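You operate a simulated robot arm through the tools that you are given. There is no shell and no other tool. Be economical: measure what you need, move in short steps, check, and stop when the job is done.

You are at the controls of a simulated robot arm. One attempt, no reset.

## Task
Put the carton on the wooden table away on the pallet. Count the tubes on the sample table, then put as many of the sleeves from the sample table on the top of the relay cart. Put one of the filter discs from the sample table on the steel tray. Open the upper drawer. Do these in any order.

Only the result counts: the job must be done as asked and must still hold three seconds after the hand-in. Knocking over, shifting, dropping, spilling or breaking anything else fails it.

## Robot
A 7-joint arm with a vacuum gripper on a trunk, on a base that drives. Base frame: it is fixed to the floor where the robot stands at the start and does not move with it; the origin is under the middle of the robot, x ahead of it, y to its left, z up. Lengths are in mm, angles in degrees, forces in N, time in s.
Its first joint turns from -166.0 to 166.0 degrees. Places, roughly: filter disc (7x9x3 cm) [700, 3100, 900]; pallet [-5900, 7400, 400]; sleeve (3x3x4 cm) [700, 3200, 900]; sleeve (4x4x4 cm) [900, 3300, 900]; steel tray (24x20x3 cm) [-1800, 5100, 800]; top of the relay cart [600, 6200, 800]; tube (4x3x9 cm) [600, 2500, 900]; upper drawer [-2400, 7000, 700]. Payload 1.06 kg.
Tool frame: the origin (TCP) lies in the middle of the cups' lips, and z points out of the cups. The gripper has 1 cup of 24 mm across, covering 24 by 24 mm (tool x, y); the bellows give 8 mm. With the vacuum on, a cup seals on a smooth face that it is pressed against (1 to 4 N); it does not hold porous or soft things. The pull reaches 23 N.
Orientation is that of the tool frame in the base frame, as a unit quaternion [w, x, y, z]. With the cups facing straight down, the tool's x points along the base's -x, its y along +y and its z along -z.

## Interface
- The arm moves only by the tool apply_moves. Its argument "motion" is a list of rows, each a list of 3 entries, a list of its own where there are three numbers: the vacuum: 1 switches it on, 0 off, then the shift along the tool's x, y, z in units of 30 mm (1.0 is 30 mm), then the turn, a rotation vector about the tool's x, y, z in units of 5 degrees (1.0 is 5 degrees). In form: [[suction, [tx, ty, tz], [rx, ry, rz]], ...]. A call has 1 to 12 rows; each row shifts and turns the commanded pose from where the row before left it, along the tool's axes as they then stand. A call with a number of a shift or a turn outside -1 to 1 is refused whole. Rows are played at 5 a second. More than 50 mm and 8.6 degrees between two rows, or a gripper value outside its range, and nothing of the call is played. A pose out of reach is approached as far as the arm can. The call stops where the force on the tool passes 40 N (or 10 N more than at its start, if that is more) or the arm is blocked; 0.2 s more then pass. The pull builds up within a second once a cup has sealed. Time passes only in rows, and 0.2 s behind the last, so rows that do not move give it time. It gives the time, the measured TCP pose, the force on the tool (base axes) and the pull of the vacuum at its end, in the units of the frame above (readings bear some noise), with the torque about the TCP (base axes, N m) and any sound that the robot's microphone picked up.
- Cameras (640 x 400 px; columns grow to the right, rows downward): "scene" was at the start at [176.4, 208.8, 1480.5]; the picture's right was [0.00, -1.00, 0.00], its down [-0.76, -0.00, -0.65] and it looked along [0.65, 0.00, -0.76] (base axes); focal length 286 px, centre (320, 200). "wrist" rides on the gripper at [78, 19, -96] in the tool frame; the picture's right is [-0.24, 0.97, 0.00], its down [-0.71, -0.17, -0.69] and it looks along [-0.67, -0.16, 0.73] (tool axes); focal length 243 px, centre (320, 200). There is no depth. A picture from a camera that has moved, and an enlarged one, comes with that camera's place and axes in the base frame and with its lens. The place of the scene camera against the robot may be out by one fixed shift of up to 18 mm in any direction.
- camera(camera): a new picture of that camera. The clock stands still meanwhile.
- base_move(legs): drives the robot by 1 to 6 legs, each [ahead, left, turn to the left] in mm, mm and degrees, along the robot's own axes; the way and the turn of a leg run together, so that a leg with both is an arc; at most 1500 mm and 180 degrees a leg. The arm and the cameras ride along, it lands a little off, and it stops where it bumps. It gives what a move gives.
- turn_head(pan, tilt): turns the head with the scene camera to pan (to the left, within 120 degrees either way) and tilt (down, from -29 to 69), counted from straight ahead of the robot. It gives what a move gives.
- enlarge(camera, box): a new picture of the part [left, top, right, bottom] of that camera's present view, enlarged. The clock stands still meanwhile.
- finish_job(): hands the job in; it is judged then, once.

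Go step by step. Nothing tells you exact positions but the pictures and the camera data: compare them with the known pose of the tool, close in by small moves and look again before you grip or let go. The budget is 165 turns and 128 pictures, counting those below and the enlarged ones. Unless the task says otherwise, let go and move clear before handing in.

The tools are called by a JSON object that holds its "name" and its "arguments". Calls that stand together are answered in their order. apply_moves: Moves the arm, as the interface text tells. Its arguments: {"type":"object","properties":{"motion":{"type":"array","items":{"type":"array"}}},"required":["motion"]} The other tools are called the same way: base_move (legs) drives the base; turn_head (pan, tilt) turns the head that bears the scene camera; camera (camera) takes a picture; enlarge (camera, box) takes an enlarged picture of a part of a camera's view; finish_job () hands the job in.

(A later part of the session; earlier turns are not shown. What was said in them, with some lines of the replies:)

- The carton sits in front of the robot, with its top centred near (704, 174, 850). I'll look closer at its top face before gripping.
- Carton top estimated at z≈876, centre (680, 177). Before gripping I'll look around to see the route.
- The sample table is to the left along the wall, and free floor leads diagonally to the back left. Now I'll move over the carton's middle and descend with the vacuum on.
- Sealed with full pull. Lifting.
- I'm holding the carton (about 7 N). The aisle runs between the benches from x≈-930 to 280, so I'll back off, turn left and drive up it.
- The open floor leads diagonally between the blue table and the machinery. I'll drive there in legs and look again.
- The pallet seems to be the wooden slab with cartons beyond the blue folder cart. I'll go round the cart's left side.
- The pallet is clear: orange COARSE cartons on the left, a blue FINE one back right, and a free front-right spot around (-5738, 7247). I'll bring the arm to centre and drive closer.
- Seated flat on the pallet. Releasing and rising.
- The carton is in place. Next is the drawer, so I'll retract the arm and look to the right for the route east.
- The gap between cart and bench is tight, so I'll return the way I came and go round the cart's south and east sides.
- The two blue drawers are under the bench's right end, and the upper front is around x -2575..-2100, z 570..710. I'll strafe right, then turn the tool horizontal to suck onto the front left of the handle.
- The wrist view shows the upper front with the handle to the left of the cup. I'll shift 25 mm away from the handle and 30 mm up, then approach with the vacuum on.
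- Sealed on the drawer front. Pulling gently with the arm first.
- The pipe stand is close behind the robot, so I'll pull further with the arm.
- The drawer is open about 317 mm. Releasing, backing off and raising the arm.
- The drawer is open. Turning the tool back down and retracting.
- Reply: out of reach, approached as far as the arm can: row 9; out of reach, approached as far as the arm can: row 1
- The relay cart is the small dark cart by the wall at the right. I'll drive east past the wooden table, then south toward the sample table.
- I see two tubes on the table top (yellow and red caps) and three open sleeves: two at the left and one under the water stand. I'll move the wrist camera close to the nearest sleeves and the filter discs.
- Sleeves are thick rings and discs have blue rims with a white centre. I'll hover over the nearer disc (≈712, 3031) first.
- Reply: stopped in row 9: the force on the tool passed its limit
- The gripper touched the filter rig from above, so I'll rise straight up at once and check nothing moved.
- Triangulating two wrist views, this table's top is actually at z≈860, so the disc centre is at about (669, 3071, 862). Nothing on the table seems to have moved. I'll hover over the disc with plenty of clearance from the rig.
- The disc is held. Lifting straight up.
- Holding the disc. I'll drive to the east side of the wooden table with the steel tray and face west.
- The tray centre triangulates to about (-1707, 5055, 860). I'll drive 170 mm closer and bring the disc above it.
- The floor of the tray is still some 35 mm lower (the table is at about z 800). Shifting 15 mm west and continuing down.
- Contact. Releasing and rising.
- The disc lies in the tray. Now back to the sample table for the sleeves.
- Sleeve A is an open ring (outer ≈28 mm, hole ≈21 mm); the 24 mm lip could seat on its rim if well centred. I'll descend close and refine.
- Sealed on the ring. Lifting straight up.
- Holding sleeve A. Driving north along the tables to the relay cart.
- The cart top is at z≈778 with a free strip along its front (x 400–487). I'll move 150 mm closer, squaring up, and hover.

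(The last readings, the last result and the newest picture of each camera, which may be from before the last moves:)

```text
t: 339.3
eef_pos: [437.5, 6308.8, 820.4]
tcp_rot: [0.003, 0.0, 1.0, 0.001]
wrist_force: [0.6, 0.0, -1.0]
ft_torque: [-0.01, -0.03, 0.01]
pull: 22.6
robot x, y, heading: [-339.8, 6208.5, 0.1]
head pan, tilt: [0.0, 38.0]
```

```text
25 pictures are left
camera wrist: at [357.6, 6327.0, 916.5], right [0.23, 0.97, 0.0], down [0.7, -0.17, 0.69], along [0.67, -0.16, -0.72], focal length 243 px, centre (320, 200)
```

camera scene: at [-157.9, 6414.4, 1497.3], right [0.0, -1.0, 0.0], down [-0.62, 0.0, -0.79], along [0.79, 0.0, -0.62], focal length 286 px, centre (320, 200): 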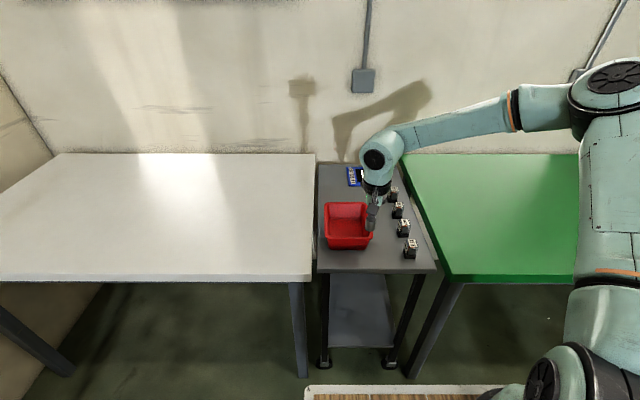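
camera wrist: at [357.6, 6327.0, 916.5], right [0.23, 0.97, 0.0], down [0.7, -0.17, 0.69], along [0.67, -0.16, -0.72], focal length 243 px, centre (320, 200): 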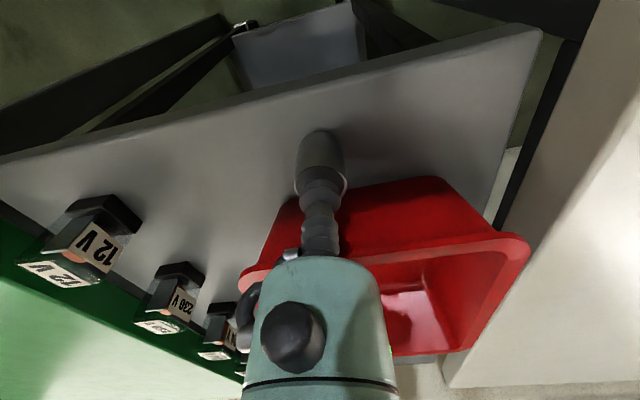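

{"name": "apply_moves", "arguments": {"motion": [[1, [0, 0, 0.1], [0, 0, 0]], [1, [0, 0, 0.1], [0, 0, 0]], [1, [0, 0, 0], [0, 0, 0]]]}}

```text
t: 340.1
eef_pos: [437.8, 6306.8, 814.8]
tcp_rot: [0.005, 0.001, 1.0, 0.003]
wrist_force: [0.1, -1.3, 12.8]
ft_torque: [-0.04, 0.05, 0.0]
pull: 22.9
robot x, y, heading: [-342.6, 6205.1, 0.2]
head pan, tilt: [0.0, 38.0]
```

Contact with the cart top. Releasing and rising.

{"name": "apply_moves", "arguments": {"motion": [[0, [0, 0, -0.1], [0, 0, 0]], [0, [0, 0, 0], [0, 0, 0]], [0, [0, 0, 0], [0, 0, 0]], [0, [0, 0, 0], [0, 0, 0]], [0, [0, 0, 0], [0, 0, 0]], [0, [0, 0, -0.15], [0, 0, 0]], [0, [0, 0, -0.3], [0, 0, 0]], [0, [0, 0, -1], [0, 0, 0]], [0, [0, 0, -1], [0, 0, 0]], [0, [0, 0, -1], [0, 0, 0]], [0, [0, 0, -1], [0, 0, 0]], [0, [0, 0, -1], [0, 0, 0]]]}}

{"name": "apply_moves", "arguments": {"motion": [[0, [0, 0, -1], [0, 0, 0]], [0, [0, 0, -1], [0, 0, 0]], [0, [0.5, 0, -1], [0, 0, 0]], [0, [1, 0, -1], [0, 0, 0]], [0, [1, 0, -1], [0, 0, 0]], [0, [1, 0, 0], [0, 0, 0]]]}}

{"name": "camera", "arguments": {"camera": "wrist"}}

```text
t: 342.7
eef_pos: [433.1, 6308.4, 981.3]
tcp_rot: [0.002, 0.0, 1.0, 0.001]
wrist_force: [0.2, -0.3, -1.0]
ft_torque: [-0.03, 0.06, -0.04]
pull: 0.0
robot x, y, heading: [-344.7, 6206.7, 0.3]
head pan, tilt: [0.0, 38.0]
```

```text
t: 344.1
eef_pos: [328.7, 6307.7, 1133.0]
tcp_rot: [0.003, -0.001, 1.0, 0.001]
wrist_force: [-0.1, -0.2, -0.6]
ft_torque: [-0.01, 0.0, -0.03]
pull: 0.1
robot x, y, heading: [-344.8, 6204.8, 0.2]
head pan, tilt: [0.0, 38.0]
```

```text
24 pictures are left
camera wrist: at [249.9, 6326.6, 1229.5], right [0.23, 0.97, 0.0], down [0.7, -0.17, 0.69], along [0.67, -0.16, -0.72], focal length 243 px, centre (320, 200)
```

wrist: 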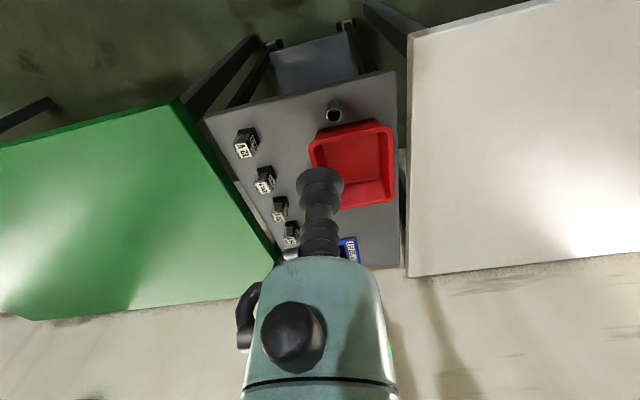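

Sleeve A stands on the cart. Sleeve B sits behind a tall lever, so I'll reach it with the robot parked sideways along the table. First I swing the arm round to the robot's left.

{"name": "apply_moves", "arguments": {"motion": [[0, [0.155, 0.98, -0.2], [0, 0, -0.5]], [0, [0.155, 0.98, -0.2], [0, 0, -0.5]], [0, [0.155, 0.98, -0.2], [0, 0, -0.5]], [0, [0.155, 0.98, -0.2], [0, 0, -0.5]], [0, [0.155, 0.98, -0.2], [0, 0, -0.5]], [0, [0.155, 0.98, -0.2], [0, 0, -0.5]], [0, [0.155, 0.98, -0.2], [0, 0, -0.5]], [0, [0.155, 0.98, -0.2], [0, 0, -0.5]], [0, [0.155, 0.98, 0], [0, 0, -0.5]], [0, [0.155, 0.98, 0], [0, 0, -0.5]], [0, [0.155, 0.98, 0], [0, 0, -0.5]], [0, [0.155, 0.98, 0], [0, 0, -0.5]]]}}

{"name": "apply_moves", "arguments": {"motion": [[0, [0.155, 0.98, 0], [0, 0, -0.5]], [0, [0.155, 0.98, 0], [0, 0, -0.5]], [0, [0.155, 0.98, 0], [0, 0, -0.5]], [0, [0.155, 0.98, 0], [0, 0, -0.5]], [0, [0.155, 0.98, 0], [0, 0, -0.5]], [0, [0.155, 0.98, 0], [0, 0, -0.5]], [0, [0.155, 0.98, 0], [0, 0, -0.5]], [0, [0.155, 0.98, 0], [0, 0, -0.5]], [0, [0.155, 0.98, 0], [0, 0, -0.5]], [0, [0.155, 0.98, 0], [0, 0, -0.5]], [0, [0.155, 0.98, 0], [0, 0, -0.5]], [0, [0.155, 0.98, 0], [0, 0, -0.5]]]}}

{"name": "apply_moves", "arguments": {"motion": [[0, [0.155, 0.98, 0], [0, 0, -0.5]], [0, [0.155, 0.98, 0], [0, 0, -0.5]], [0, [0.155, 0.98, 0], [0, 0, -0.5]], [0, [0.155, 0.98, 0], [0, 0, -0.5]], [0, [0.155, 0.98, 0], [0, 0, -0.5]], [0, [0.155, 0.98, 0], [0, 0, -0.5]], [0, [0.155, 0.98, 0], [0, 0, -0.5]], [0, [0.155, 0.98, 0], [0, 0, -0.5]], [0, [0.155, 0.98, 0], [0, 0, -0.5]], [0, [0.155, 0.98, 0], [0, 0, -0.5]], [0, [0.155, 0.98, 0], [0, 0, -0.5]], [0, [0.155, 0.98, 0], [0, 0, -0.5]]]}}

{"name": "base_move", "arguments": {"legs": [[-150, 0, 0], [0, -1500, 0], [0, -1500, 0], [0, 0, -90]]}}

```text
t: 346.7
eef_pos: [190.5, 6634.9, 1177.9]
tcp_rot: [0.004, -0.259, 0.966, 0.0]
wrist_force: [-0.5, -1.6, -0.4]
ft_torque: [0.0, 0.01, 0.0]
pull: 0.0
robot x, y, heading: [-346.6, 6203.3, -0.0]
head pan, tilt: [0.0, 38.0]
```

```text
t: 349.3
eef_pos: [-88.4, 6846.3, 1176.8]
tcp_rot: [0.004, -0.5, 0.866, -0.001]
wrist_force: [0.4, 0.4, -0.1]
ft_torque: [-0.03, 0.01, 0.01]
pull: 0.0
robot x, y, heading: [-341.6, 6205.7, 0.1]
head pan, tilt: [0.0, 38.0]
```

```text
t: 351.9
eef_pos: [-376.5, 6847.2, 1159.9]
tcp_rot: [-0.004, 0.707, -0.707, 0.001]
wrist_force: [0.3, 1.0, -0.2]
ft_torque: [-0.01, 0.02, 0.01]
pull: 0.1
out of reach, approached as far as the arm can: row 5, 6, 7, 8, 9, 10, 11
robot x, y, heading: [-344.1, 6208.6, 0.3]
head pan, tilt: [0.0, 38.0]
```

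```text
t: 371.0
eef_pos: [136.3, 3283.5, 1157.9]
tcp_rot: [0.001, 0.006, 1.0, -0.003]
wrist_force: [-0.8, -0.2, -0.3]
ft_torque: [-0.01, 0.0, -0.02]
pull: 0.1
robot x, y, heading: [-506.2, 3258.6, -90.6]
head pan, tilt: [0.0, 38.0]
```

{"name": "base_move", "arguments": {"legs": [[240, 0, 0], [0, 470, 0.6]]}}

{"name": "turn_head", "arguments": {"pan": 60, "tilt": 55}}

{"name": "camera", "arguments": {"camera": "scene"}}

```text
t: 375.1
eef_pos: [591.8, 3051.5, 1158.1]
tcp_rot: [0.002, 0.001, 1.0, -0.003]
wrist_force: [0.0, 0.2, -0.6]
ft_torque: [-0.04, 0.0, 0.01]
pull: 0.1
robot x, y, heading: [-51.3, 3019.2, -89.9]
head pan, tilt: [0.0, 38.0]
```

```text
t: 376.4
eef_pos: [591.5, 3051.3, 1157.8]
tcp_rot: [0.001, 0.001, 1.0, -0.003]
wrist_force: [0.9, 0.8, 0.4]
ft_torque: [0.0, -0.02, -0.01]
pull: 0.1
robot x, y, heading: [-47.1, 3020.9, -90.1]
head pan, tilt: [60.0, 55.0]
```

```text
23 pictures are left
camera scene: at [222.4, 2880.1, 1473.6], right [-0.5, -0.87, 0.0], down [-0.71, 0.41, -0.57], along [0.5, -0.29, -0.82], focal length 286 px, centre (320, 200)
```

scene: 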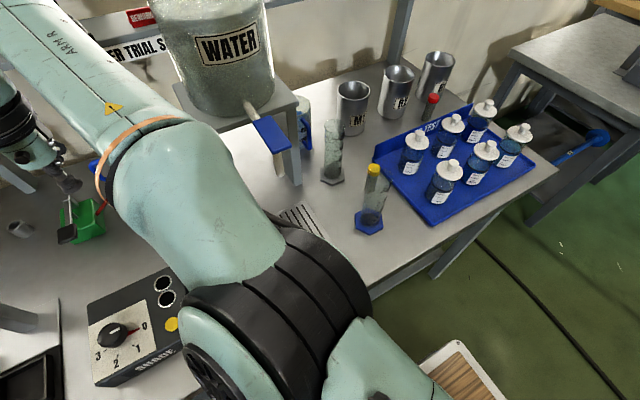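

{"name": "base_move", "arguments": {"legs": [[0, 75, 0]]}}

{"name": "apply_moves", "arguments": {"motion": [[0, [-0.6, 1, 0], [0, 0, 0]], [0, [-0.6, 1, 0], [0, 0, 0]], [0, [-0.6, 1, 0], [0, 0, 0]], [0, [-0.6, 1, 0], [0, 0, 0]], [0, [-0.6, 1, 0], [0, 0, 0]], [0, [-0.6, 1, 0], [0, 0, 0]], [0, [-0.6, 1, 0], [0, 0, 0]], [0, [0, 0, 0], [0, 0, 0]]]}}

{"name": "camera", "arguments": {"camera": "wrist"}}

```text
t: 377.4
eef_pos: [666.9, 3050.8, 1159.1]
tcp_rot: [0.001, 0.001, 1.0, -0.003]
wrist_force: [-0.7, -0.8, -0.1]
ft_torque: [0.0, 0.0, 0.0]
pull: 0.0
robot x, y, heading: [28.0, 3019.0, -90.1]
head pan, tilt: [60.0, 55.0]
```

```text
t: 379.2
eef_pos: [664.0, 3060.6, 1156.0]
tcp_rot: [0.001, 0.001, 1.0, -0.004]
wrist_force: [-0.4, -0.4, 0.3]
ft_torque: [-0.01, -0.02, 0.03]
pull: 0.1
out of reach, approached as far as the arm can: row 1, 2, 3, 4, 5, 6, 7
robot x, y, heading: [24.7, 3017.5, -90.0]
head pan, tilt: [60.0, 55.0]
```

```text
22 pictures are left
camera wrist: at [585.5, 3079.7, 1251.4], right [0.24, 0.97, -0.01], down [0.71, -0.17, 0.69], along [0.67, -0.17, -0.73], focal length 243 px, centre (320, 200)
```

wrist: 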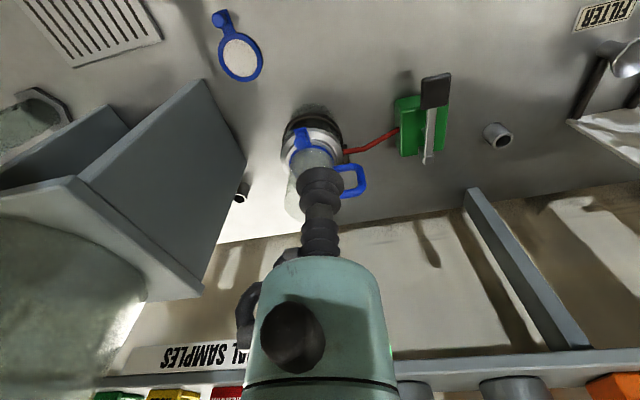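

The pose is out of reach that high. I'll undo that, come down to z≈1050 and go out lower.

{"name": "apply_moves", "arguments": {"motion": [[0, [0.6, -1, 0], [0, 0, 0]], [0, [0.6, -1, 0], [0, 0, 0]], [0, [0.6, -1, 0], [0, 0, 0]], [0, [0.6, -0.6, 0], [0, 0, 0]], [0, [0.6, 0, 0.4], [0, 0, 0]], [0, [0.6, 0, 1], [0, 0, 0]], [0, [0.6, 0, 1], [0, 0, 0]], [0, [0, 0, 0], [0, 0, 0]]]}}

```text
t: 381.0
eef_pos: [536.2, 2950.7, 1081.9]
tcp_rot: [0.001, 0.001, 1.0, -0.004]
wrist_force: [-0.4, 0.2, -0.6]
ft_torque: [0.0, -0.01, -0.02]
pull: 0.0
robot x, y, heading: [26.6, 3018.8, -89.9]
head pan, tilt: [60.0, 55.0]
```

{"name": "apply_moves", "arguments": {"motion": [[0, [-0.4, 0.95, 0.1], [0, 0, 0]], [0, [-0.4, 0.95, 0.1], [0, 0, 0]], [0, [-0.4, 0.95, 0.1], [0, 0, 0]], [0, [-0.4, 0.95, 0.1], [0, 0, 0]], [0, [-0.4, 0.95, 0.1], [0, 0, 0]], [0, [-0.4, 0.95, 0.1], [0, 0, 0]], [0, [-0.4, 0.95, 0.1], [0, 0, 0]], [0, [-0.4, 0.95, 0.1], [0, 0, 0]], [0, [0, 0, 0], [0, 0, 0]]]}}

{"name": "camera", "arguments": {"camera": "wrist"}}

```text
t: 383.2
eef_pos: [659.8, 3096.3, 1066.3]
tcp_rot: [0.005, 0.041, 0.999, 0.003]
wrist_force: [-0.2, 0.1, 0.3]
ft_torque: [0.0, 0.04, 0.02]
pull: 0.1
out of reach, approached as far as the arm can: row 8
robot x, y, heading: [25.0, 3017.5, -89.8]
head pan, tilt: [60.0, 55.0]
stopped in row 9: the arm was blocked; the commanded pose is now the measured one
```

```text
21 pictures are left
camera wrist: at [582.1, 3121.0, 1161.5], right [0.31, 0.95, 0.01], down [0.69, -0.23, 0.69], along [0.66, -0.21, -0.72], focal length 243 px, centre (320, 200)
```

wrist: 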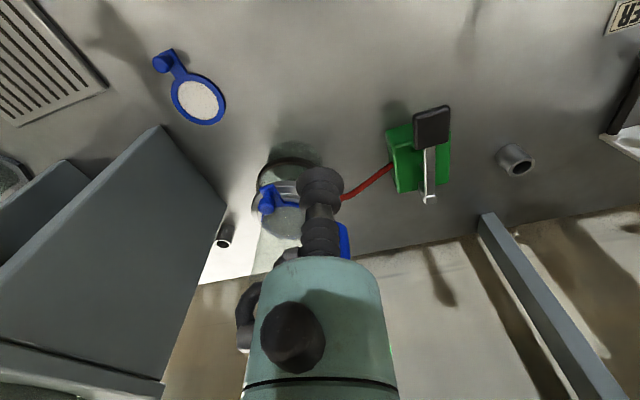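

The arm is cramped on the robot's left side. I'll back away from the table and swing it round to the right side instead, then park facing north with the table on my right.

{"name": "apply_moves", "arguments": {"motion": [[0, [0.9, -0.2, 0], [0, 0, 0]], [0, [0.9, -0.2, 0], [0, 0, 0]], [0, [0, 0, 0], [0, 0, 0]]]}}

{"name": "base_move", "arguments": {"legs": [[0, -500, 0]]}}

{"name": "apply_moves", "arguments": {"motion": [[0, [-0.166, -0.986, 0], [0, 0, 0.56]], [0, [-0.166, -0.986, 0], [0, 0, 0.56]], [0, [-0.166, -0.986, 0], [0, 0, 0.56]], [0, [-0.166, -0.986, 0], [0, 0, 0.56]], [0, [-0.166, -0.986, 0], [0, 0, 0.56]], [0, [-0.166, -0.986, 0], [0, 0, 0.56]], [0, [-0.166, -0.986, 0], [0, 0, 0.56]], [0, [-0.166, -0.986, 0], [0, 0, 0.56]], [0, [-0.166, -0.986, 0], [0, 0, 0.56]], [0, [-0.166, -0.986, 0], [0, 0, 0.56]], [0, [-0.166, -0.986, 0], [0, 0, 0.56]], [0, [-0.166, -0.986, 0], [0, 0, 0.56]]]}}

{"name": "apply_moves", "arguments": {"motion": [[0, [-0.166, -0.986, 0], [0, 0, 0.56]], [0, [-0.166, -0.986, 0], [0, 0, 0.56]], [0, [-0.166, -0.986, 0], [0, 0, 0.56]], [0, [-0.166, -0.986, 0], [0, 0, 0.56]], [0, [-0.166, -0.986, 0], [0, 0, 0.56]], [0, [-0.166, -0.986, 0], [0, 0, 0.56]], [0, [-0.166, -0.986, 0], [0, 0, 0.56]], [0, [-0.166, -0.986, 0], [0, 0, 0.56]], [0, [-0.166, -0.986, 0], [0, 0, 0.56]], [0, [-0.166, -0.986, 0], [0, 0, 0.56]], [0, [-0.166, -0.986, 0], [0, 0, 0.56]], [0, [-0.166, -0.986, 0], [0, 0, 0.56]]]}}

{"name": "apply_moves", "arguments": {"motion": [[0, [-0.166, -0.986, 0], [0, 0, 0.56]], [0, [-0.166, -0.986, 0], [0, 0, 0.56]], [0, [-0.166, -0.986, 0], [0, 0, 0.56]], [0, [-0.166, -0.986, 0], [0, 0, 0.56]], [0, [-0.166, -0.986, 0], [0, 0, 0.56]], [0, [-0.166, -0.986, 0], [0, 0, 0.56]], [0, [-0.166, -0.986, 0], [0, 0, 0.56]], [0, [-0.166, -0.986, 0], [0, 0, 0.56]], [0, [-0.166, -0.986, 0], [0, 0, 0.56]], [0, [-0.166, -0.986, 0], [0, 0, 0.56]], [0, [-0.166, -0.986, 0], [0, 0, 0.56]], [0, [-0.166, -0.986, 0], [0, 0, 0.56]]]}}

```text
t: 384.0
eef_pos: [597.0, 3108.8, 1069.2]
tcp_rot: [0.006, 0.033, 0.999, -0.001]
wrist_force: [-0.2, 0.3, -0.2]
ft_torque: [-0.01, 0.01, -0.01]
pull: 0.1
robot x, y, heading: [23.6, 3016.1, -89.7]
head pan, tilt: [60.0, 55.0]
```

```text
t: 386.9
eef_pos: [101.3, 3108.0, 1068.3]
tcp_rot: [0.006, 0.034, 0.999, -0.001]
wrist_force: [-0.2, -0.4, 0.4]
ft_torque: [0.01, -0.01, -0.03]
pull: 0.0
robot x, y, heading: [-469.6, 3015.6, -90.2]
head pan, tilt: [60.0, 55.0]
```

```text
t: 389.5
eef_pos: [43.4, 2757.5, 1068.2]
tcp_rot: [0.006, 0.322, 0.947, 0.001]
wrist_force: [0.1, -0.5, -0.3]
ft_torque: [-0.02, 0.02, -0.02]
pull: 0.1
robot x, y, heading: [-466.9, 3015.7, -90.0]
head pan, tilt: [60.0, 55.0]
```

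```text
t: 392.1
eef_pos: [-200.4, 2499.0, 1064.5]
tcp_rot: [0.006, 0.582, 0.814, 0.002]
wrist_force: [-0.1, 1.2, 0.4]
ft_torque: [-0.05, 0.01, 0.03]
pull: 0.1
robot x, y, heading: [-473.3, 3021.1, -90.0]
head pan, tilt: [60.0, 55.0]
```

```text
t: 394.7
eef_pos: [-549.0, 2417.2, 1061.1]
tcp_rot: [0.005, 0.791, 0.611, 0.003]
wrist_force: [-0.1, -1.3, -1.0]
ft_torque: [-0.01, -0.01, -0.01]
pull: 0.1
robot x, y, heading: [-467.5, 3019.8, -90.1]
head pan, tilt: [60.0, 55.0]
```

{"name": "apply_moves", "arguments": {"motion": [[0, [-0.166, -0.986, -0.1], [0, 0, 0.56]], [0, [-0.166, -0.986, -0.1], [0, 0, 0.56]], [0, [-0.166, -0.986, -0.1], [0, 0, 0.56]], [0, [-0.166, -0.986, -0.1], [0, 0, 0.56]], [0, [-0.166, -0.986, -0.1], [0, 0, 0.56]], [0, [-0.166, -0.986, -0.1], [0, 0, 0.56]], [0, [-0.166, -0.986, -0.1], [0, 0, 0.56]], [0, [-0.166, -0.986, -0.1], [0, 0, 0.56]], [0, [-0.166, -0.986, -0.1], [0, 0, 0.56]], [0, [-0.166, -0.986, -0.1], [0, 0, 0.56]], [0, [-0.166, -0.986, -0.1], [0, 0, 0.56]], [0, [-0.166, -0.986, -0.1], [0, 0, 0.56]]]}}

{"name": "apply_moves", "arguments": {"motion": [[0, [-0.166, -0.986, 0], [0, 0, 0.56]], [0, [-0.166, -0.986, 0], [0, 0, 0.56]], [0, [-0.166, -0.986, 0], [0, 0, 0.56]], [0, [-0.166, -0.986, 0], [0, 0, 0.56]], [0, [-0.166, -0.986, 0], [0, 0, 0.56]], [0, [-0.166, -0.986, 0], [0, 0, 0.56]], [0, [-0.166, -0.986, 0], [0, 0, 0.56]], [0, [-0.166, -0.986, 0], [0, 0, 0.56]], [0, [-0.166, -0.986, 0], [0, 0, 0.56]], [0, [-0.166, -0.986, 0], [0, 0, 0.56]], [0, [-0.166, -0.986, 0], [0, 0, 0.56]], [0, [-0.166, -0.986, 0], [0, 0, 0.56]]]}}

{"name": "base_move", "arguments": {"legs": [[0, 0, 180]]}}

{"name": "turn_head", "arguments": {"pan": -75, "tilt": 40}}

{"name": "camera", "arguments": {"camera": "scene"}}

```text
t: 397.3
eef_pos: [-879.7, 2543.4, 1092.3]
tcp_rot: [0.004, 0.934, 0.356, 0.006]
wrist_force: [-0.2, -0.1, 0.5]
ft_torque: [0.02, -0.02, 0.0]
pull: 0.0
robot x, y, heading: [-469.0, 3018.6, -90.1]
head pan, tilt: [60.0, 55.0]
```

```text
t: 399.9
eef_pos: [-1091.5, 2828.6, 1091.3]
tcp_rot: [0.001, 0.997, 0.07, 0.006]
wrist_force: [-0.6, -0.3, 0.2]
ft_torque: [0.02, -0.01, 0.0]
pull: 0.0
robot x, y, heading: [-468.5, 3017.6, -89.9]
head pan, tilt: [60.0, 55.0]
```

```text
t: 407.8
eef_pos: [140.7, 3240.5, 1089.9]
tcp_rot: [-0.006, -0.096, 0.995, 0.001]
wrist_force: [-0.1, -0.5, -0.3]
ft_torque: [-0.03, -0.02, 0.02]
pull: 0.0
robot x, y, heading: [-471.2, 3018.8, 92.8]
head pan, tilt: [60.0, 55.0]
```

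```text
t: 410.0
eef_pos: [140.5, 3239.0, 1089.5]
tcp_rot: [-0.007, -0.096, 0.995, 0.001]
wrist_force: [-1.1, -0.9, -0.3]
ft_torque: [0.01, 0.01, -0.02]
pull: 0.0
robot x, y, heading: [-468.0, 3019.6, 92.9]
head pan, tilt: [-75.0, 40.0]
```

```text
20 pictures are left
camera scene: at [-604.5, 3132.6, 1494.3], right [0.31, -0.95, 0.0], down [-0.61, -0.2, -0.77], along [0.73, 0.23, -0.64], focal length 286 px, centre (320, 200)
```

scene: 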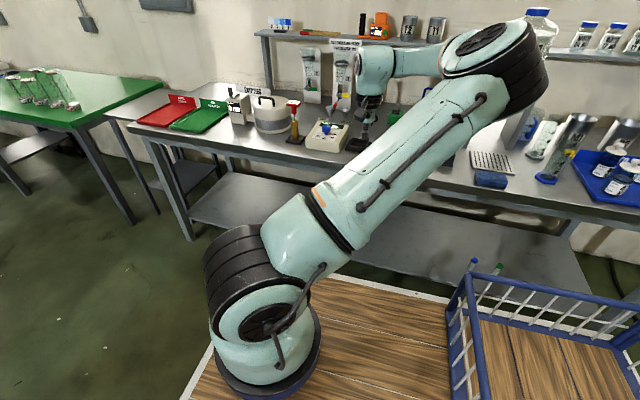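

Now I see the arm base stands at the front of the deck and the forearm comes in from the robot's right, so the plain front approach to sleeve B is fine. Swinging the arm back to the front and facing the table again.

{"name": "apply_moves", "arguments": {"motion": [[0, [0.166, 0.986, 0], [0, 0, -0.56]], [0, [0.166, 0.986, 0], [0, 0, -0.56]], [0, [0.166, 0.986, 0], [0, 0, -0.56]], [0, [0.166, 0.986, 0], [0, 0, -0.56]], [0, [0.166, 0.986, 0], [0, 0, -0.56]], [0, [0.166, 0.986, 0], [0, 0, -0.56]], [0, [0.166, 0.986, 0], [0, 0, -0.56]], [0, [0.166, 0.986, 0], [0, 0, -0.56]], [0, [0.166, 0.986, 0], [0, 0, -0.56]], [0, [0.166, 0.986, 0], [0, 0, -0.56]], [0, [0.166, 0.986, 0], [0, 0, -0.56]], [0, [0.166, 0.986, 0], [0, 0, -0.56]]]}}

{"name": "apply_moves", "arguments": {"motion": [[0, [0.166, 0.986, 0], [0, 0, -0.56]], [0, [0.166, 0.986, 0], [0, 0, -0.56]], [0, [0.166, 0.986, 0], [0, 0, -0.56]], [0, [0.166, 0.986, 0], [0, 0, -0.56]], [0, [0.166, 0.986, 0], [0, 0, -0.56]], [0, [0.166, 0.986, 0], [0, 0, -0.56]], [0, [0.166, 0.986, 0], [0, 0, -0.56]], [0, [0.166, 0.986, 0], [0, 0, -0.56]], [0, [0.166, 0.986, 0], [0, 0, -0.56]], [0, [0.166, 0.986, 0], [0, 0, -0.56]], [0, [0.166, 0.986, 0], [0, 0, -0.56]], [0, [0.166, 0.986, 0], [0, 0, -0.56]]]}}

{"name": "apply_moves", "arguments": {"motion": [[0, [0, 0, 0], [0, 0, -1]], [0, [0, 0, 0], [0, 0, -1]], [0, [0, 0, 0], [0, 0, -1]], [0, [0, 0, 0], [0, 0, 0]]]}}

{"name": "base_move", "arguments": {"legs": [[0, 0, -92.9], [0, 200, 0]]}}

```text
t: 412.6
eef_pos: [-68.1, 3527.7, 1091.8]
tcp_rot: [-0.006, -0.379, 0.926, 0.004]
wrist_force: [-0.5, 0.4, -0.6]
ft_torque: [0.01, -0.03, 0.0]
pull: 0.0
robot x, y, heading: [-469.5, 3019.7, 92.7]
head pan, tilt: [-75.0, 40.0]
```

```text
t: 415.2
eef_pos: [-402.3, 3650.2, 1096.1]
tcp_rot: [-0.004, -0.63, 0.776, 0.004]
wrist_force: [-0.4, -0.5, 0.2]
ft_torque: [0.03, 0.01, -0.01]
pull: 0.1
robot x, y, heading: [-469.0, 3020.4, 92.9]
head pan, tilt: [-75.0, 40.0]
```

```text
t: 416.2
eef_pos: [-400.1, 3651.9, 1097.1]
tcp_rot: [0.003, 0.726, -0.687, -0.006]
wrist_force: [0.3, -0.3, 0.2]
ft_torque: [-0.02, 0.0, -0.01]
pull: 0.1
robot x, y, heading: [-470.1, 3018.0, 92.6]
head pan, tilt: [-75.0, 40.0]
```

```text
t: 421.6
eef_pos: [154.6, 3139.9, 1097.5]
tcp_rot: [0.002, -0.023, 1.0, 0.006]
wrist_force: [-0.1, 0.2, 0.1]
ft_torque: [0.01, -0.01, -0.03]
pull: 0.0
robot x, y, heading: [-476.5, 3218.6, 2.1]
head pan, tilt: [-75.0, 40.0]
```

{"name": "base_move", "arguments": {"legs": [[380, 0, -2.1]]}}

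{"name": "apply_moves", "arguments": {"motion": [[0, [-0.3, 0.9, 0], [0, 0, 0.2]], [0, [-0.6, 0.9, 0], [0, 0, 0]], [0, [-0.9, 0.6, 0], [0, 0, 0]], [0, [-1, 0, 0], [0, 0, 0]], [0, [-1, 0, 0], [0, 0, 0]], [0, [-1, 0, 0], [0, 0, 0]], [0, [-1, 0, 0], [0, 0, 0]], [0, [0, 0, 0], [0, 0, 0]]]}}

{"name": "camera", "arguments": {"camera": "wrist"}}

```text
t: 424.0
eef_pos: [531.5, 3125.8, 1096.6]
tcp_rot: [0.0, -0.004, 1.0, 0.007]
wrist_force: [0.0, 0.3, -0.4]
ft_torque: [0.03, 0.03, -0.03]
pull: 0.1
robot x, y, heading: [-96.8, 3225.2, 0.0]
head pan, tilt: [-75.0, 40.0]
```

```text
t: 425.8
eef_pos: [704.7, 3195.8, 1098.1]
tcp_rot: [0.001, 0.004, 1.0, 0.005]
wrist_force: [-0.4, -0.8, 0.4]
ft_torque: [-0.01, 0.0, -0.05]
pull: 0.1
robot x, y, heading: [-93.9, 3223.1, 0.1]
head pan, tilt: [-75.0, 40.0]
```

```text
19 pictures are left
camera wrist: at [625.6, 3213.8, 1195.1], right [0.24, 0.97, 0.01], down [0.7, -0.19, 0.68], along [0.67, -0.16, -0.73], focal length 243 px, centre (320, 200)
```

wrist: 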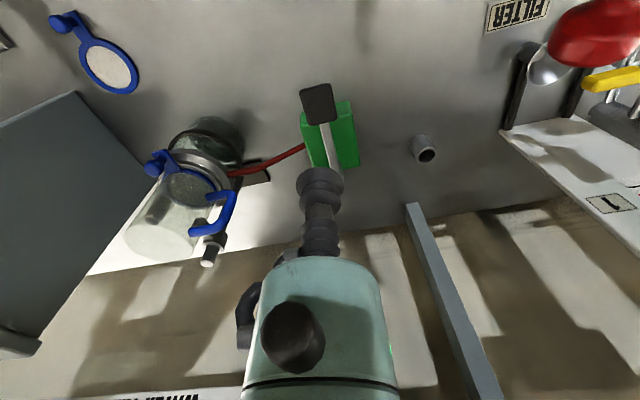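

{"name": "apply_moves", "arguments": {"motion": [[0, [-0.95, 0.3, 0.2], [0, 0, 0]], [0, [-0.95, 0.3, 0.3], [0, 0, 0]], [0, [-0.95, 0.3, 0.4], [0, 0, 0]], [0, [-0.95, 0.4, 0.5], [0, 0, 0]], [0, [-0.95, 0.4, 0.5], [0, 0, 0]], [0, [0, 0.8, 0.5], [0, 0, 0]], [0, [0, 0.8, 0.5], [0, 0, 0]], [0, [0, 0.7, 0.5], [0, 0, 0]], [0, [0, 0, 0], [0, 0, 0]]]}}

{"name": "camera", "arguments": {"camera": "wrist"}}

{"name": "turn_head", "arguments": {"pan": -5, "tilt": 40}}

{"name": "camera", "arguments": {"camera": "scene"}}

```text
t: 427.8
eef_pos: [849.2, 3316.7, 999.1]
tcp_rot: [0.001, 0.004, 1.0, 0.006]
wrist_force: [-0.3, -0.5, 0.2]
ft_torque: [-0.02, 0.0, 0.02]
pull: 0.0
robot x, y, heading: [-97.4, 3222.8, 0.1]
head pan, tilt: [-75.0, 40.0]
```

```text
18 pictures are left
camera wrist: at [770.8, 3336.0, 1095.0], right [0.24, 0.97, 0.01], down [0.7, -0.19, 0.69], along [0.67, -0.16, -0.73], focal length 243 px, centre (320, 200)
```

wrist: 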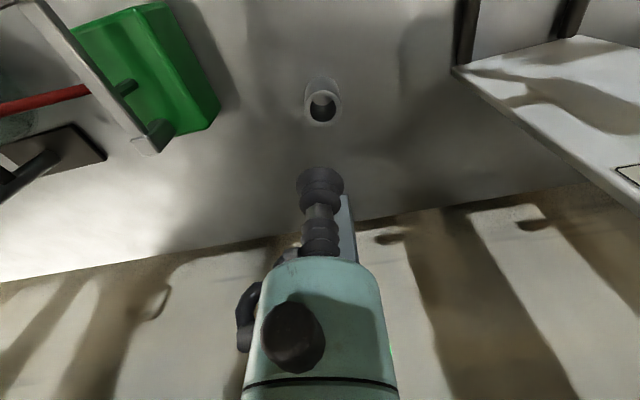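

```text
t: 429.2
eef_pos: [849.3, 3316.9, 999.6]
tcp_rot: [0.0, 0.005, 1.0, 0.006]
wrist_force: [0.3, -0.5, -0.1]
ft_torque: [0.0, 0.0, 0.01]
pull: 0.1
robot x, y, heading: [-95.7, 3224.1, 0.1]
head pan, tilt: [-5.0, 40.0]
```

```text
17 pictures are left
camera scene: at [86.0, 3425.4, 1494.4], right [-0.09, -1.0, 0.0], down [-0.64, 0.06, -0.77], along [0.76, -0.07, -0.64], focal length 286 px, centre (320, 200)
```

scene: 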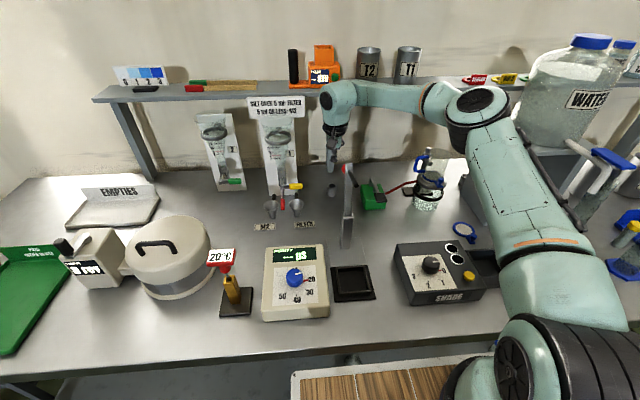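

{"name": "apply_moves", "arguments": {"motion": [[0, [-0.03, 0.08, 0.5], [0.14, 0, 0]], [0, [0, 0, 1], [0, 0, 0]], [0, [0, 0, 1], [0, 0, 0]], [0, [0, 0, 0], [0, 0, 0]]]}}

{"name": "enlarge", "arguments": {"camera": "wrist", "box": [240, 110, 400, 210]}}

{"name": "enlarge", "arguments": {"camera": "scene", "box": [280, 70, 500, 230]}}

```text
t: 430.2
eef_pos: [850.8, 3320.5, 921.9]
tcp_rot: [0.001, 0.004, 1.0, 0.0]
wrist_force: [0.0, 0.2, -0.9]
ft_torque: [0.01, 0.0, 0.0]
pull: 0.0
robot x, y, heading: [-94.0, 3224.6, 0.1]
head pan, tilt: [-5.0, 40.0]
```

```text
4.00 times, centred on (320, 160) of wrist
camera zoom: at [772.8, 3339.9, 1018.0], right [0.24, 0.97, 0.0], down [0.71, -0.18, 0.69], along [0.67, -0.17, -0.73], focal length 970 px, centre (320, 360)
```

zoom: 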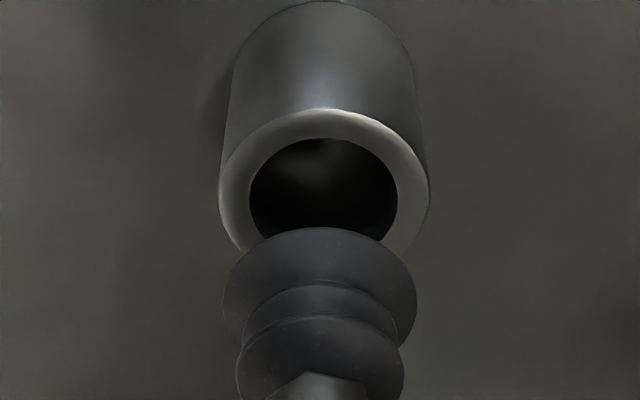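

```text
2.50 times, centred on (390, 150) of scene
camera zoom: at [86.4, 3425.6, 1494.3], right [-0.08, -1.0, 0.0], down [-0.64, 0.05, -0.77], along [0.76, -0.07, -0.64], focal length 714 px, centre (145, 325)
```

zoom: 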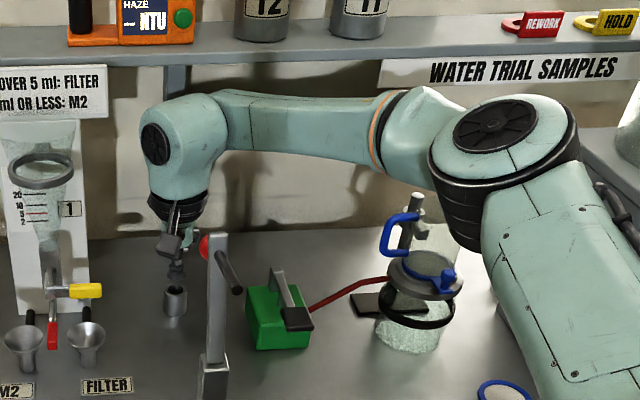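

{"name": "apply_moves", "arguments": {"motion": [[1, [-0.05, 0, 0.4], [0, 0, 0]], [1, [0, 0, 0.25], [0, 0, 0]], [1, [0, 0, 0.1], [0, 0, 0]], [1, [0, 0, 0.1], [0, 0, 0]], [1, [0, 0, 0.07], [0, 0, 0]], [1, [0, 0, 0], [0, 0, 0]], [1, [0, 0, 0], [0, 0, 0]]]}}

```text
t: 431.8
eef_pos: [852.7, 3319.0, 897.3]
tcp_rot: [0.001, 0.005, 1.0, 0.0]
wrist_force: [1.3, 1.2, 0.9]
ft_torque: [0.0, -0.04, 0.02]
pull: 22.8
robot x, y, heading: [-97.4, 3222.4, 0.1]
head pan, tilt: [-5.0, 40.0]
```

Sealed on sleeve B. Lifting and backing out the same way.

{"name": "apply_moves", "arguments": {"motion": [[1, [0, 0, -0.3], [0, 0, 0]], [1, [0, 0, -0.6], [0, 0, 0]], [1, [0, 0, -1], [0, 0, 0]], [1, [0, 0, -1], [0, 0, 0]], [1, [0, 0, -0.8], [0, 0, 0]], [1, [0, -0.8, -0.5], [0, 0, 0]], [1, [0, -0.8, -0.5], [0, 0, 0]], [1, [0, -0.8, -0.5], [0, 0, 0]], [1, [0.95, -0.4, -0.4], [0, 0, 0]], [1, [0.95, -0.4, -0.4], [0, 0, 0]], [1, [0.95, -0.4, -0.4], [0, 0, 0]], [1, [0.95, -0.4, -0.3], [0, 0, 0]]]}}

{"name": "apply_moves", "arguments": {"motion": [[1, [1, 0, -0.2], [0, 0, 0]], [1, [1, 0, -0.2], [0, 0, 0]], [1, [1, 0, 0], [0, 0, 0]], [1, [1, 0, 0], [0, 0, 0]], [1, [1, 0, 0], [0, 0, 0]], [1, [1, 0, 0], [0, 0, 0]], [1, [0, 0, 0], [0, 0, 0]]]}}

{"name": "camera", "arguments": {"camera": "scene"}}

```text
t: 434.4
eef_pos: [735.9, 3201.2, 1097.5]
tcp_rot: [0.002, 0.004, 1.0, 0.001]
wrist_force: [1.0, 0.5, -1.9]
ft_torque: [-0.02, 0.03, 0.02]
pull: 22.2
robot x, y, heading: [-98.0, 3222.8, 0.0]
head pan, tilt: [-5.0, 40.0]
```

```text
t: 436.0
eef_pos: [555.3, 3200.3, 1108.6]
tcp_rot: [0.0, 0.005, 1.0, 0.001]
wrist_force: [0.2, -0.2, -1.3]
ft_torque: [0.04, 0.0, -0.02]
pull: 23.1
robot x, y, heading: [-98.5, 3220.8, 0.2]
head pan, tilt: [-5.0, 40.0]
```

```text
14 pictures are left
camera scene: at [86.3, 3425.5, 1494.3], right [-0.08, -1.0, 0.0], down [-0.64, 0.05, -0.77], along [0.76, -0.07, -0.64], focal length 286 px, centre (320, 200)
```

scene: 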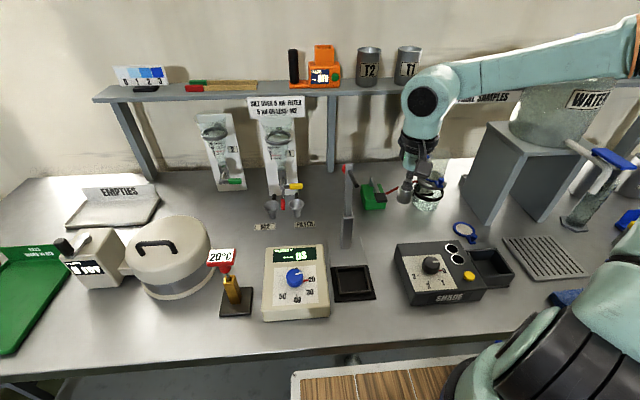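

{"name": "base_move", "arguments": {"legs": [[-270, 0, 0], [0, 1500, 0], [0, 1490, 0]]}}

```text
t: 451.9
eef_pos: [227.2, 6190.5, 1108.5]
tcp_rot: [0.001, -0.009, 1.0, 0.0]
wrist_force: [-0.5, -0.4, -1.3]
ft_torque: [0.01, -0.01, -0.01]
pull: 23.2
robot x, y, heading: [-427.7, 6199.1, 1.7]
head pan, tilt: [-5.0, 40.0]
```

{"name": "base_move", "arguments": {"legs": [[85, 0, -1.7]]}}

{"name": "apply_moves", "arguments": {"motion": [[1, [-0.9, 0.3, 0], [0, 0, 0]], [1, [-0.9, 0.3, 0.5], [0, 0, 0]], [1, [-0.9, 0.3, 1], [0, 0, 0]], [1, [-0.9, 0.3, 1], [0, 0, 0]], [1, [-0.4, 0.2, 1], [0, 0, 0]], [1, [0, 0, 1], [0, 0, 0]], [1, [0, 0, 1], [0, 0, 0]], [1, [0, 0, 1], [0, 0, 0]], [1, [0, 0, 0], [0, 0, 0]]]}}

{"name": "camera", "arguments": {"camera": "wrist"}}

```text
t: 453.0
eef_pos: [311.6, 6174.1, 1108.5]
tcp_rot: [0.001, 0.007, 1.0, 0.0]
wrist_force: [0.4, -0.4, -1.5]
ft_torque: [0.03, 0.0, 0.02]
pull: 23.1
robot x, y, heading: [-342.2, 6201.8, -0.1]
head pan, tilt: [-5.0, 40.0]
```

```text
t: 455.0
eef_pos: [433.2, 6214.6, 912.8]
tcp_rot: [0.001, 0.007, 1.0, 0.0]
wrist_force: [0.0, 0.1, -1.0]
ft_torque: [0.02, 0.0, -0.02]
pull: 22.7
robot x, y, heading: [-342.8, 6201.4, -0.2]
head pan, tilt: [-5.0, 40.0]
```

```text
13 pictures are left
camera wrist: at [354.4, 6234.6, 1009.2], right [0.25, 0.97, 0.0], down [0.7, -0.18, 0.69], along [0.67, -0.17, -0.73], focal length 243 px, centre (320, 200)
```

wrist: 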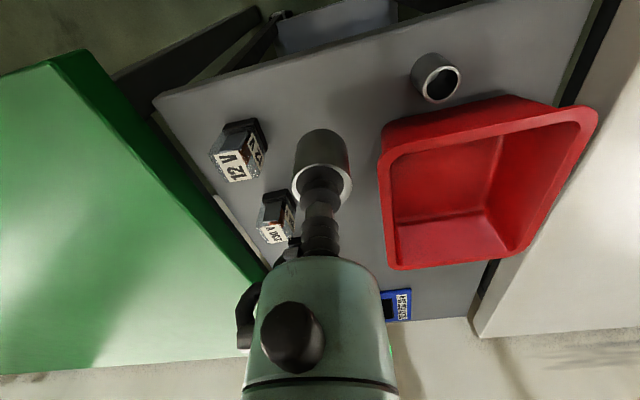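

{"name": "apply_moves", "arguments": {"motion": [[1, [-0.4, 0, 1], [0, 0, 0]], [1, [0, 0, 1], [0, 0, 0]], [1, [0, 0, 0.5], [0, 0, 0]], [1, [0, 0, 0.2], [0, 0, 0]], [1, [0, 0, 0.1], [0, 0, 0]], [1, [0, 0, 0.1], [0, 0, 0]], [1, [0, 0, 0], [0, 0, 0]]]}}

{"name": "camera", "arguments": {"camera": "wrist"}}

```text
t: 456.6
eef_pos: [443.6, 6214.7, 827.2]
tcp_rot: [0.001, 0.006, 1.0, 0.001]
wrist_force: [0.2, 0.5, -0.2]
ft_torque: [-0.02, -0.01, 0.02]
pull: 22.5
robot x, y, heading: [-342.6, 6198.0, -0.2]
head pan, tilt: [-5.0, 40.0]
```

```text
12 pictures are left
camera wrist: at [366.1, 6233.6, 922.6], right [0.25, 0.97, 0.0], down [0.7, -0.18, 0.69], along [0.67, -0.17, -0.73], focal length 243 px, centre (320, 200)
```

wrist: 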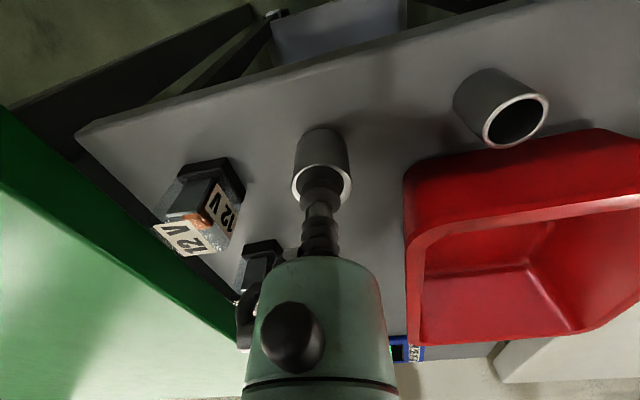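

{"name": "apply_moves", "arguments": {"motion": [[1, [0, 0, 0.1], [0, 0, 0]], [1, [0, 0, 0.1], [0, 0, 0]], [1, [0, 0, 0.08], [0, 0, 0]], [1, [0, 0, 0], [0, 0, 0]]]}}

```text
t: 457.6
eef_pos: [445.6, 6212.8, 817.1]
tcp_rot: [0.001, 0.008, 1.0, 0.0]
wrist_force: [-0.8, 0.8, -1.2]
ft_torque: [-0.02, -0.03, 0.0]
pull: 22.9
robot x, y, heading: [-339.6, 6201.4, -0.1]
head pan, tilt: [-5.0, 40.0]
```

{"name": "apply_moves", "arguments": {"motion": [[1, [0, 0, 0.08], [0, 0, 0]], [1, [0, 0, 0], [0, 0, 0]]]}}

```text
t: 458.2
eef_pos: [446.3, 6213.5, 815.8]
tcp_rot: [0.002, 0.007, 1.0, 0.0]
wrist_force: [-0.8, 0.1, 7.9]
ft_torque: [-0.02, 0.03, -0.01]
pull: 22.8
robot x, y, heading: [-341.0, 6202.5, -0.1]
head pan, tilt: [-5.0, 40.0]
```

Contact. Releasing sleeve B and rising.

{"name": "apply_moves", "arguments": {"motion": [[0, [0, 0, -0.07], [0, 0, 0]], [0, [0, 0, 0], [0, 0, 0]], [0, [0, 0, 0], [0, 0, 0]], [0, [0, 0, 0], [0, 0, 0]], [0, [0, 0, 0], [0, 0, 0]], [0, [0, 0, -0.15], [0, 0, 0]], [0, [0, 0, -0.3], [0, 0, 0]], [0, [0, 0, -1], [0, 0, 0]], [0, [0, 0, -1], [0, 0, 0]], [0, [0, 0, -1], [0, 0, 0]], [0, [0, 0, -1], [0, 0, 0]], [0, [0, 0, -1], [0, 0, 0]]]}}

{"name": "apply_moves", "arguments": {"motion": [[0, [0, 0, -1], [0, 0, 0]], [0, [0, 0, -1], [0, 0, 0]], [0, [0.5, 0, -1], [0, 0, 0]], [0, [1, 0, -1], [0, 0, 0]], [0, [1, 0, 0], [0, 0, 0]], [0, [1, 0, 0], [0, 0, 0]]]}}

{"name": "camera", "arguments": {"camera": "wrist"}}

{"name": "turn_head", "arguments": {"pan": -48, "tilt": 18}}

{"name": "camera", "arguments": {"camera": "scene"}}

```text
t: 460.8
eef_pos: [446.0, 6213.2, 982.3]
tcp_rot: [0.001, 0.007, 1.0, 0.0]
wrist_force: [0.5, 0.1, 0.1]
ft_torque: [0.03, 0.01, 0.01]
pull: 0.1
robot x, y, heading: [-340.6, 6199.9, -0.5]
head pan, tilt: [-5.0, 40.0]
```

```text
t: 462.2
eef_pos: [340.1, 6215.4, 1101.1]
tcp_rot: [0.001, 0.006, 1.0, 0.0]
wrist_force: [-0.9, 0.4, -0.1]
ft_torque: [0.01, 0.05, -0.01]
pull: 0.1
robot x, y, heading: [-341.2, 6198.3, -0.0]
head pan, tilt: [-5.0, 40.0]
```

```text
11 pictures are left
camera wrist: at [262.8, 6235.0, 1197.9], right [0.25, 0.97, 0.0], down [0.7, -0.18, 0.69], along [0.67, -0.17, -0.73], focal length 243 px, centre (320, 200)
```

wrist: 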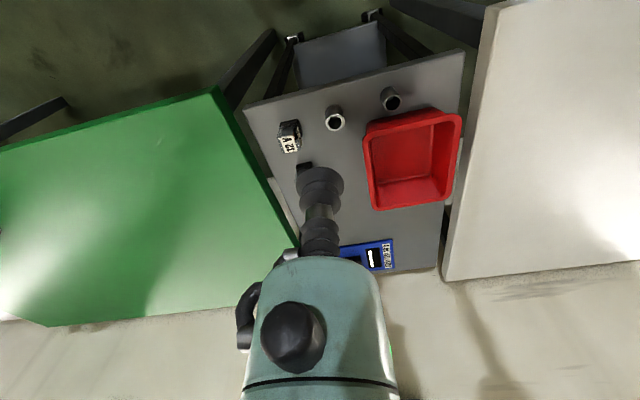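

```text
t: 463.3
eef_pos: [342.3, 6214.9, 1101.3]
tcp_rot: [0.001, 0.007, 1.0, 0.0]
wrist_force: [-0.2, 0.1, -0.6]
ft_torque: [0.02, -0.03, -0.01]
pull: 0.1
robot x, y, heading: [-339.8, 6201.0, -0.5]
head pan, tilt: [-48.0, 18.0]
```

```text
10 pictures are left
camera scene: at [-178.9, 6339.1, 1529.0], right [-0.74, -0.67, 0.0], down [-0.21, 0.23, -0.95], along [0.63, -0.71, -0.31], focal length 286 px, centre (320, 200)
```

scene: 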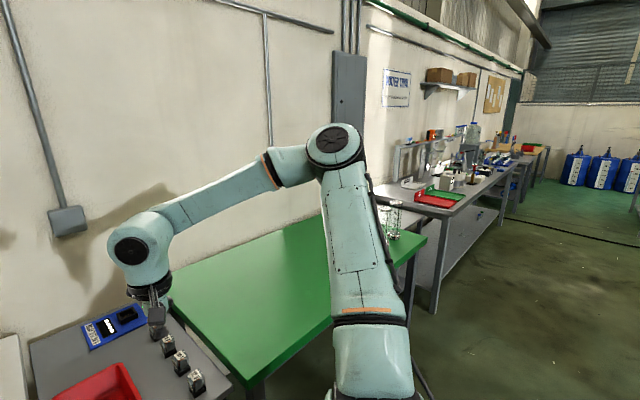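

Both sleeves stand on the cart. I'll double-check the tube count from this northern viewpoint.

{"name": "enlarge", "arguments": {"camera": "scene", "box": [390, 120, 550, 220]}}

```text
4.00 times, centred on (470, 170) of scene
camera zoom: at [-178.9, 6339.1, 1529.0], right [-0.74, -0.67, 0.0], down [-0.21, 0.23, -0.95], along [0.63, -0.71, -0.31], focal length 1142 px, centre (-280, 320)
```

zoom: 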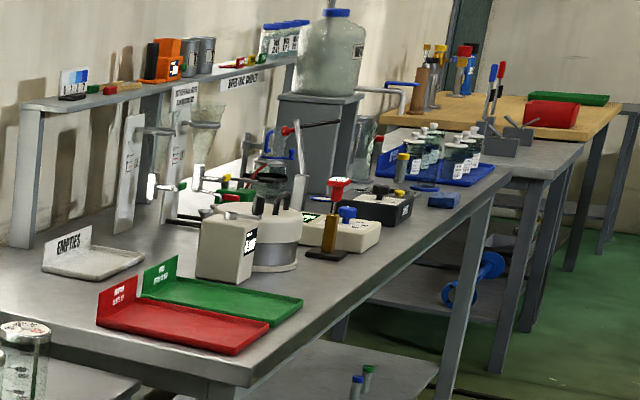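

Only the yellow and red tubes are evident on the table top. I'll check once from the south side for any hidden behind the cans.

{"name": "base_move", "arguments": {"legs": [[-100, 0, 0], [0, -1500, 0], [0, -1500, 0], [0, -1250, 0]]}}

{"name": "turn_head", "arguments": {"pan": 20, "tilt": 25}}

{"name": "enlarge", "arguments": {"camera": "scene", "box": [120, 100, 520, 340]}}

```text
t: 484.4
eef_pos: [307.9, 1956.5, 1101.2]
tcp_rot: [0.0, 0.008, 1.0, 0.0]
wrist_force: [0.7, 0.7, -0.6]
ft_torque: [-0.03, 0.01, 0.01]
pull: 0.0
robot x, y, heading: [-371.5, 1941.9, -0.3]
head pan, tilt: [-48.0, 18.0]
```

```text
t: 485.8
eef_pos: [308.5, 1955.2, 1102.1]
tcp_rot: [0.002, 0.009, 1.0, 0.001]
wrist_force: [-0.6, 0.8, -0.3]
ft_torque: [0.02, 0.0, 0.01]
pull: 0.1
robot x, y, heading: [-377.5, 1944.2, -0.1]
head pan, tilt: [20.0, 25.0]
```

```text
1.60 times, centred on (320, 220) of scene
camera zoom: at [-187.2, 2181.4, 1517.7], right [0.34, -0.94, 0.0], down [-0.4, -0.14, -0.91], along [0.85, 0.31, -0.42], focal length 457 px, centre (320, 168)
```

zoom: 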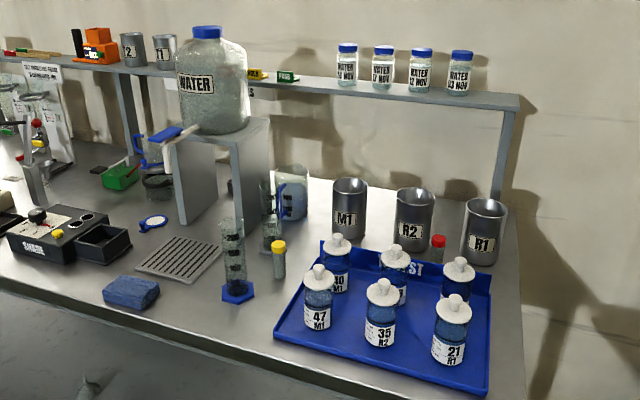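

The southern view confirms two tubes on the table top (yellow and red), so two sleeves is right. Everything is placed, the vacuum is off and the arm is clear, so I'm handing in.

{"name": "finish_job", "arguments": {}}

```text
The job is handed in.
```

I've handed the job in: the carton is on the pallet, two sleeves are on the relay cart top, one filter disc is in the steel tray, and the upper drawer is open about 317 mm.

- **Tube count:** I counted two tubes, the yellow- and red-capped ones on the sample table's top. Two more (blue and green caps) stand on its lower shelf. I left those out, taking "on the sample table" to mean the top.
- **Contact:** While reaching for the disc, the gripper pressed down on the filter rig on the sample table hard enough to trip the force limit. I lifted straight off, and the pictures afterwards show nothing moved.
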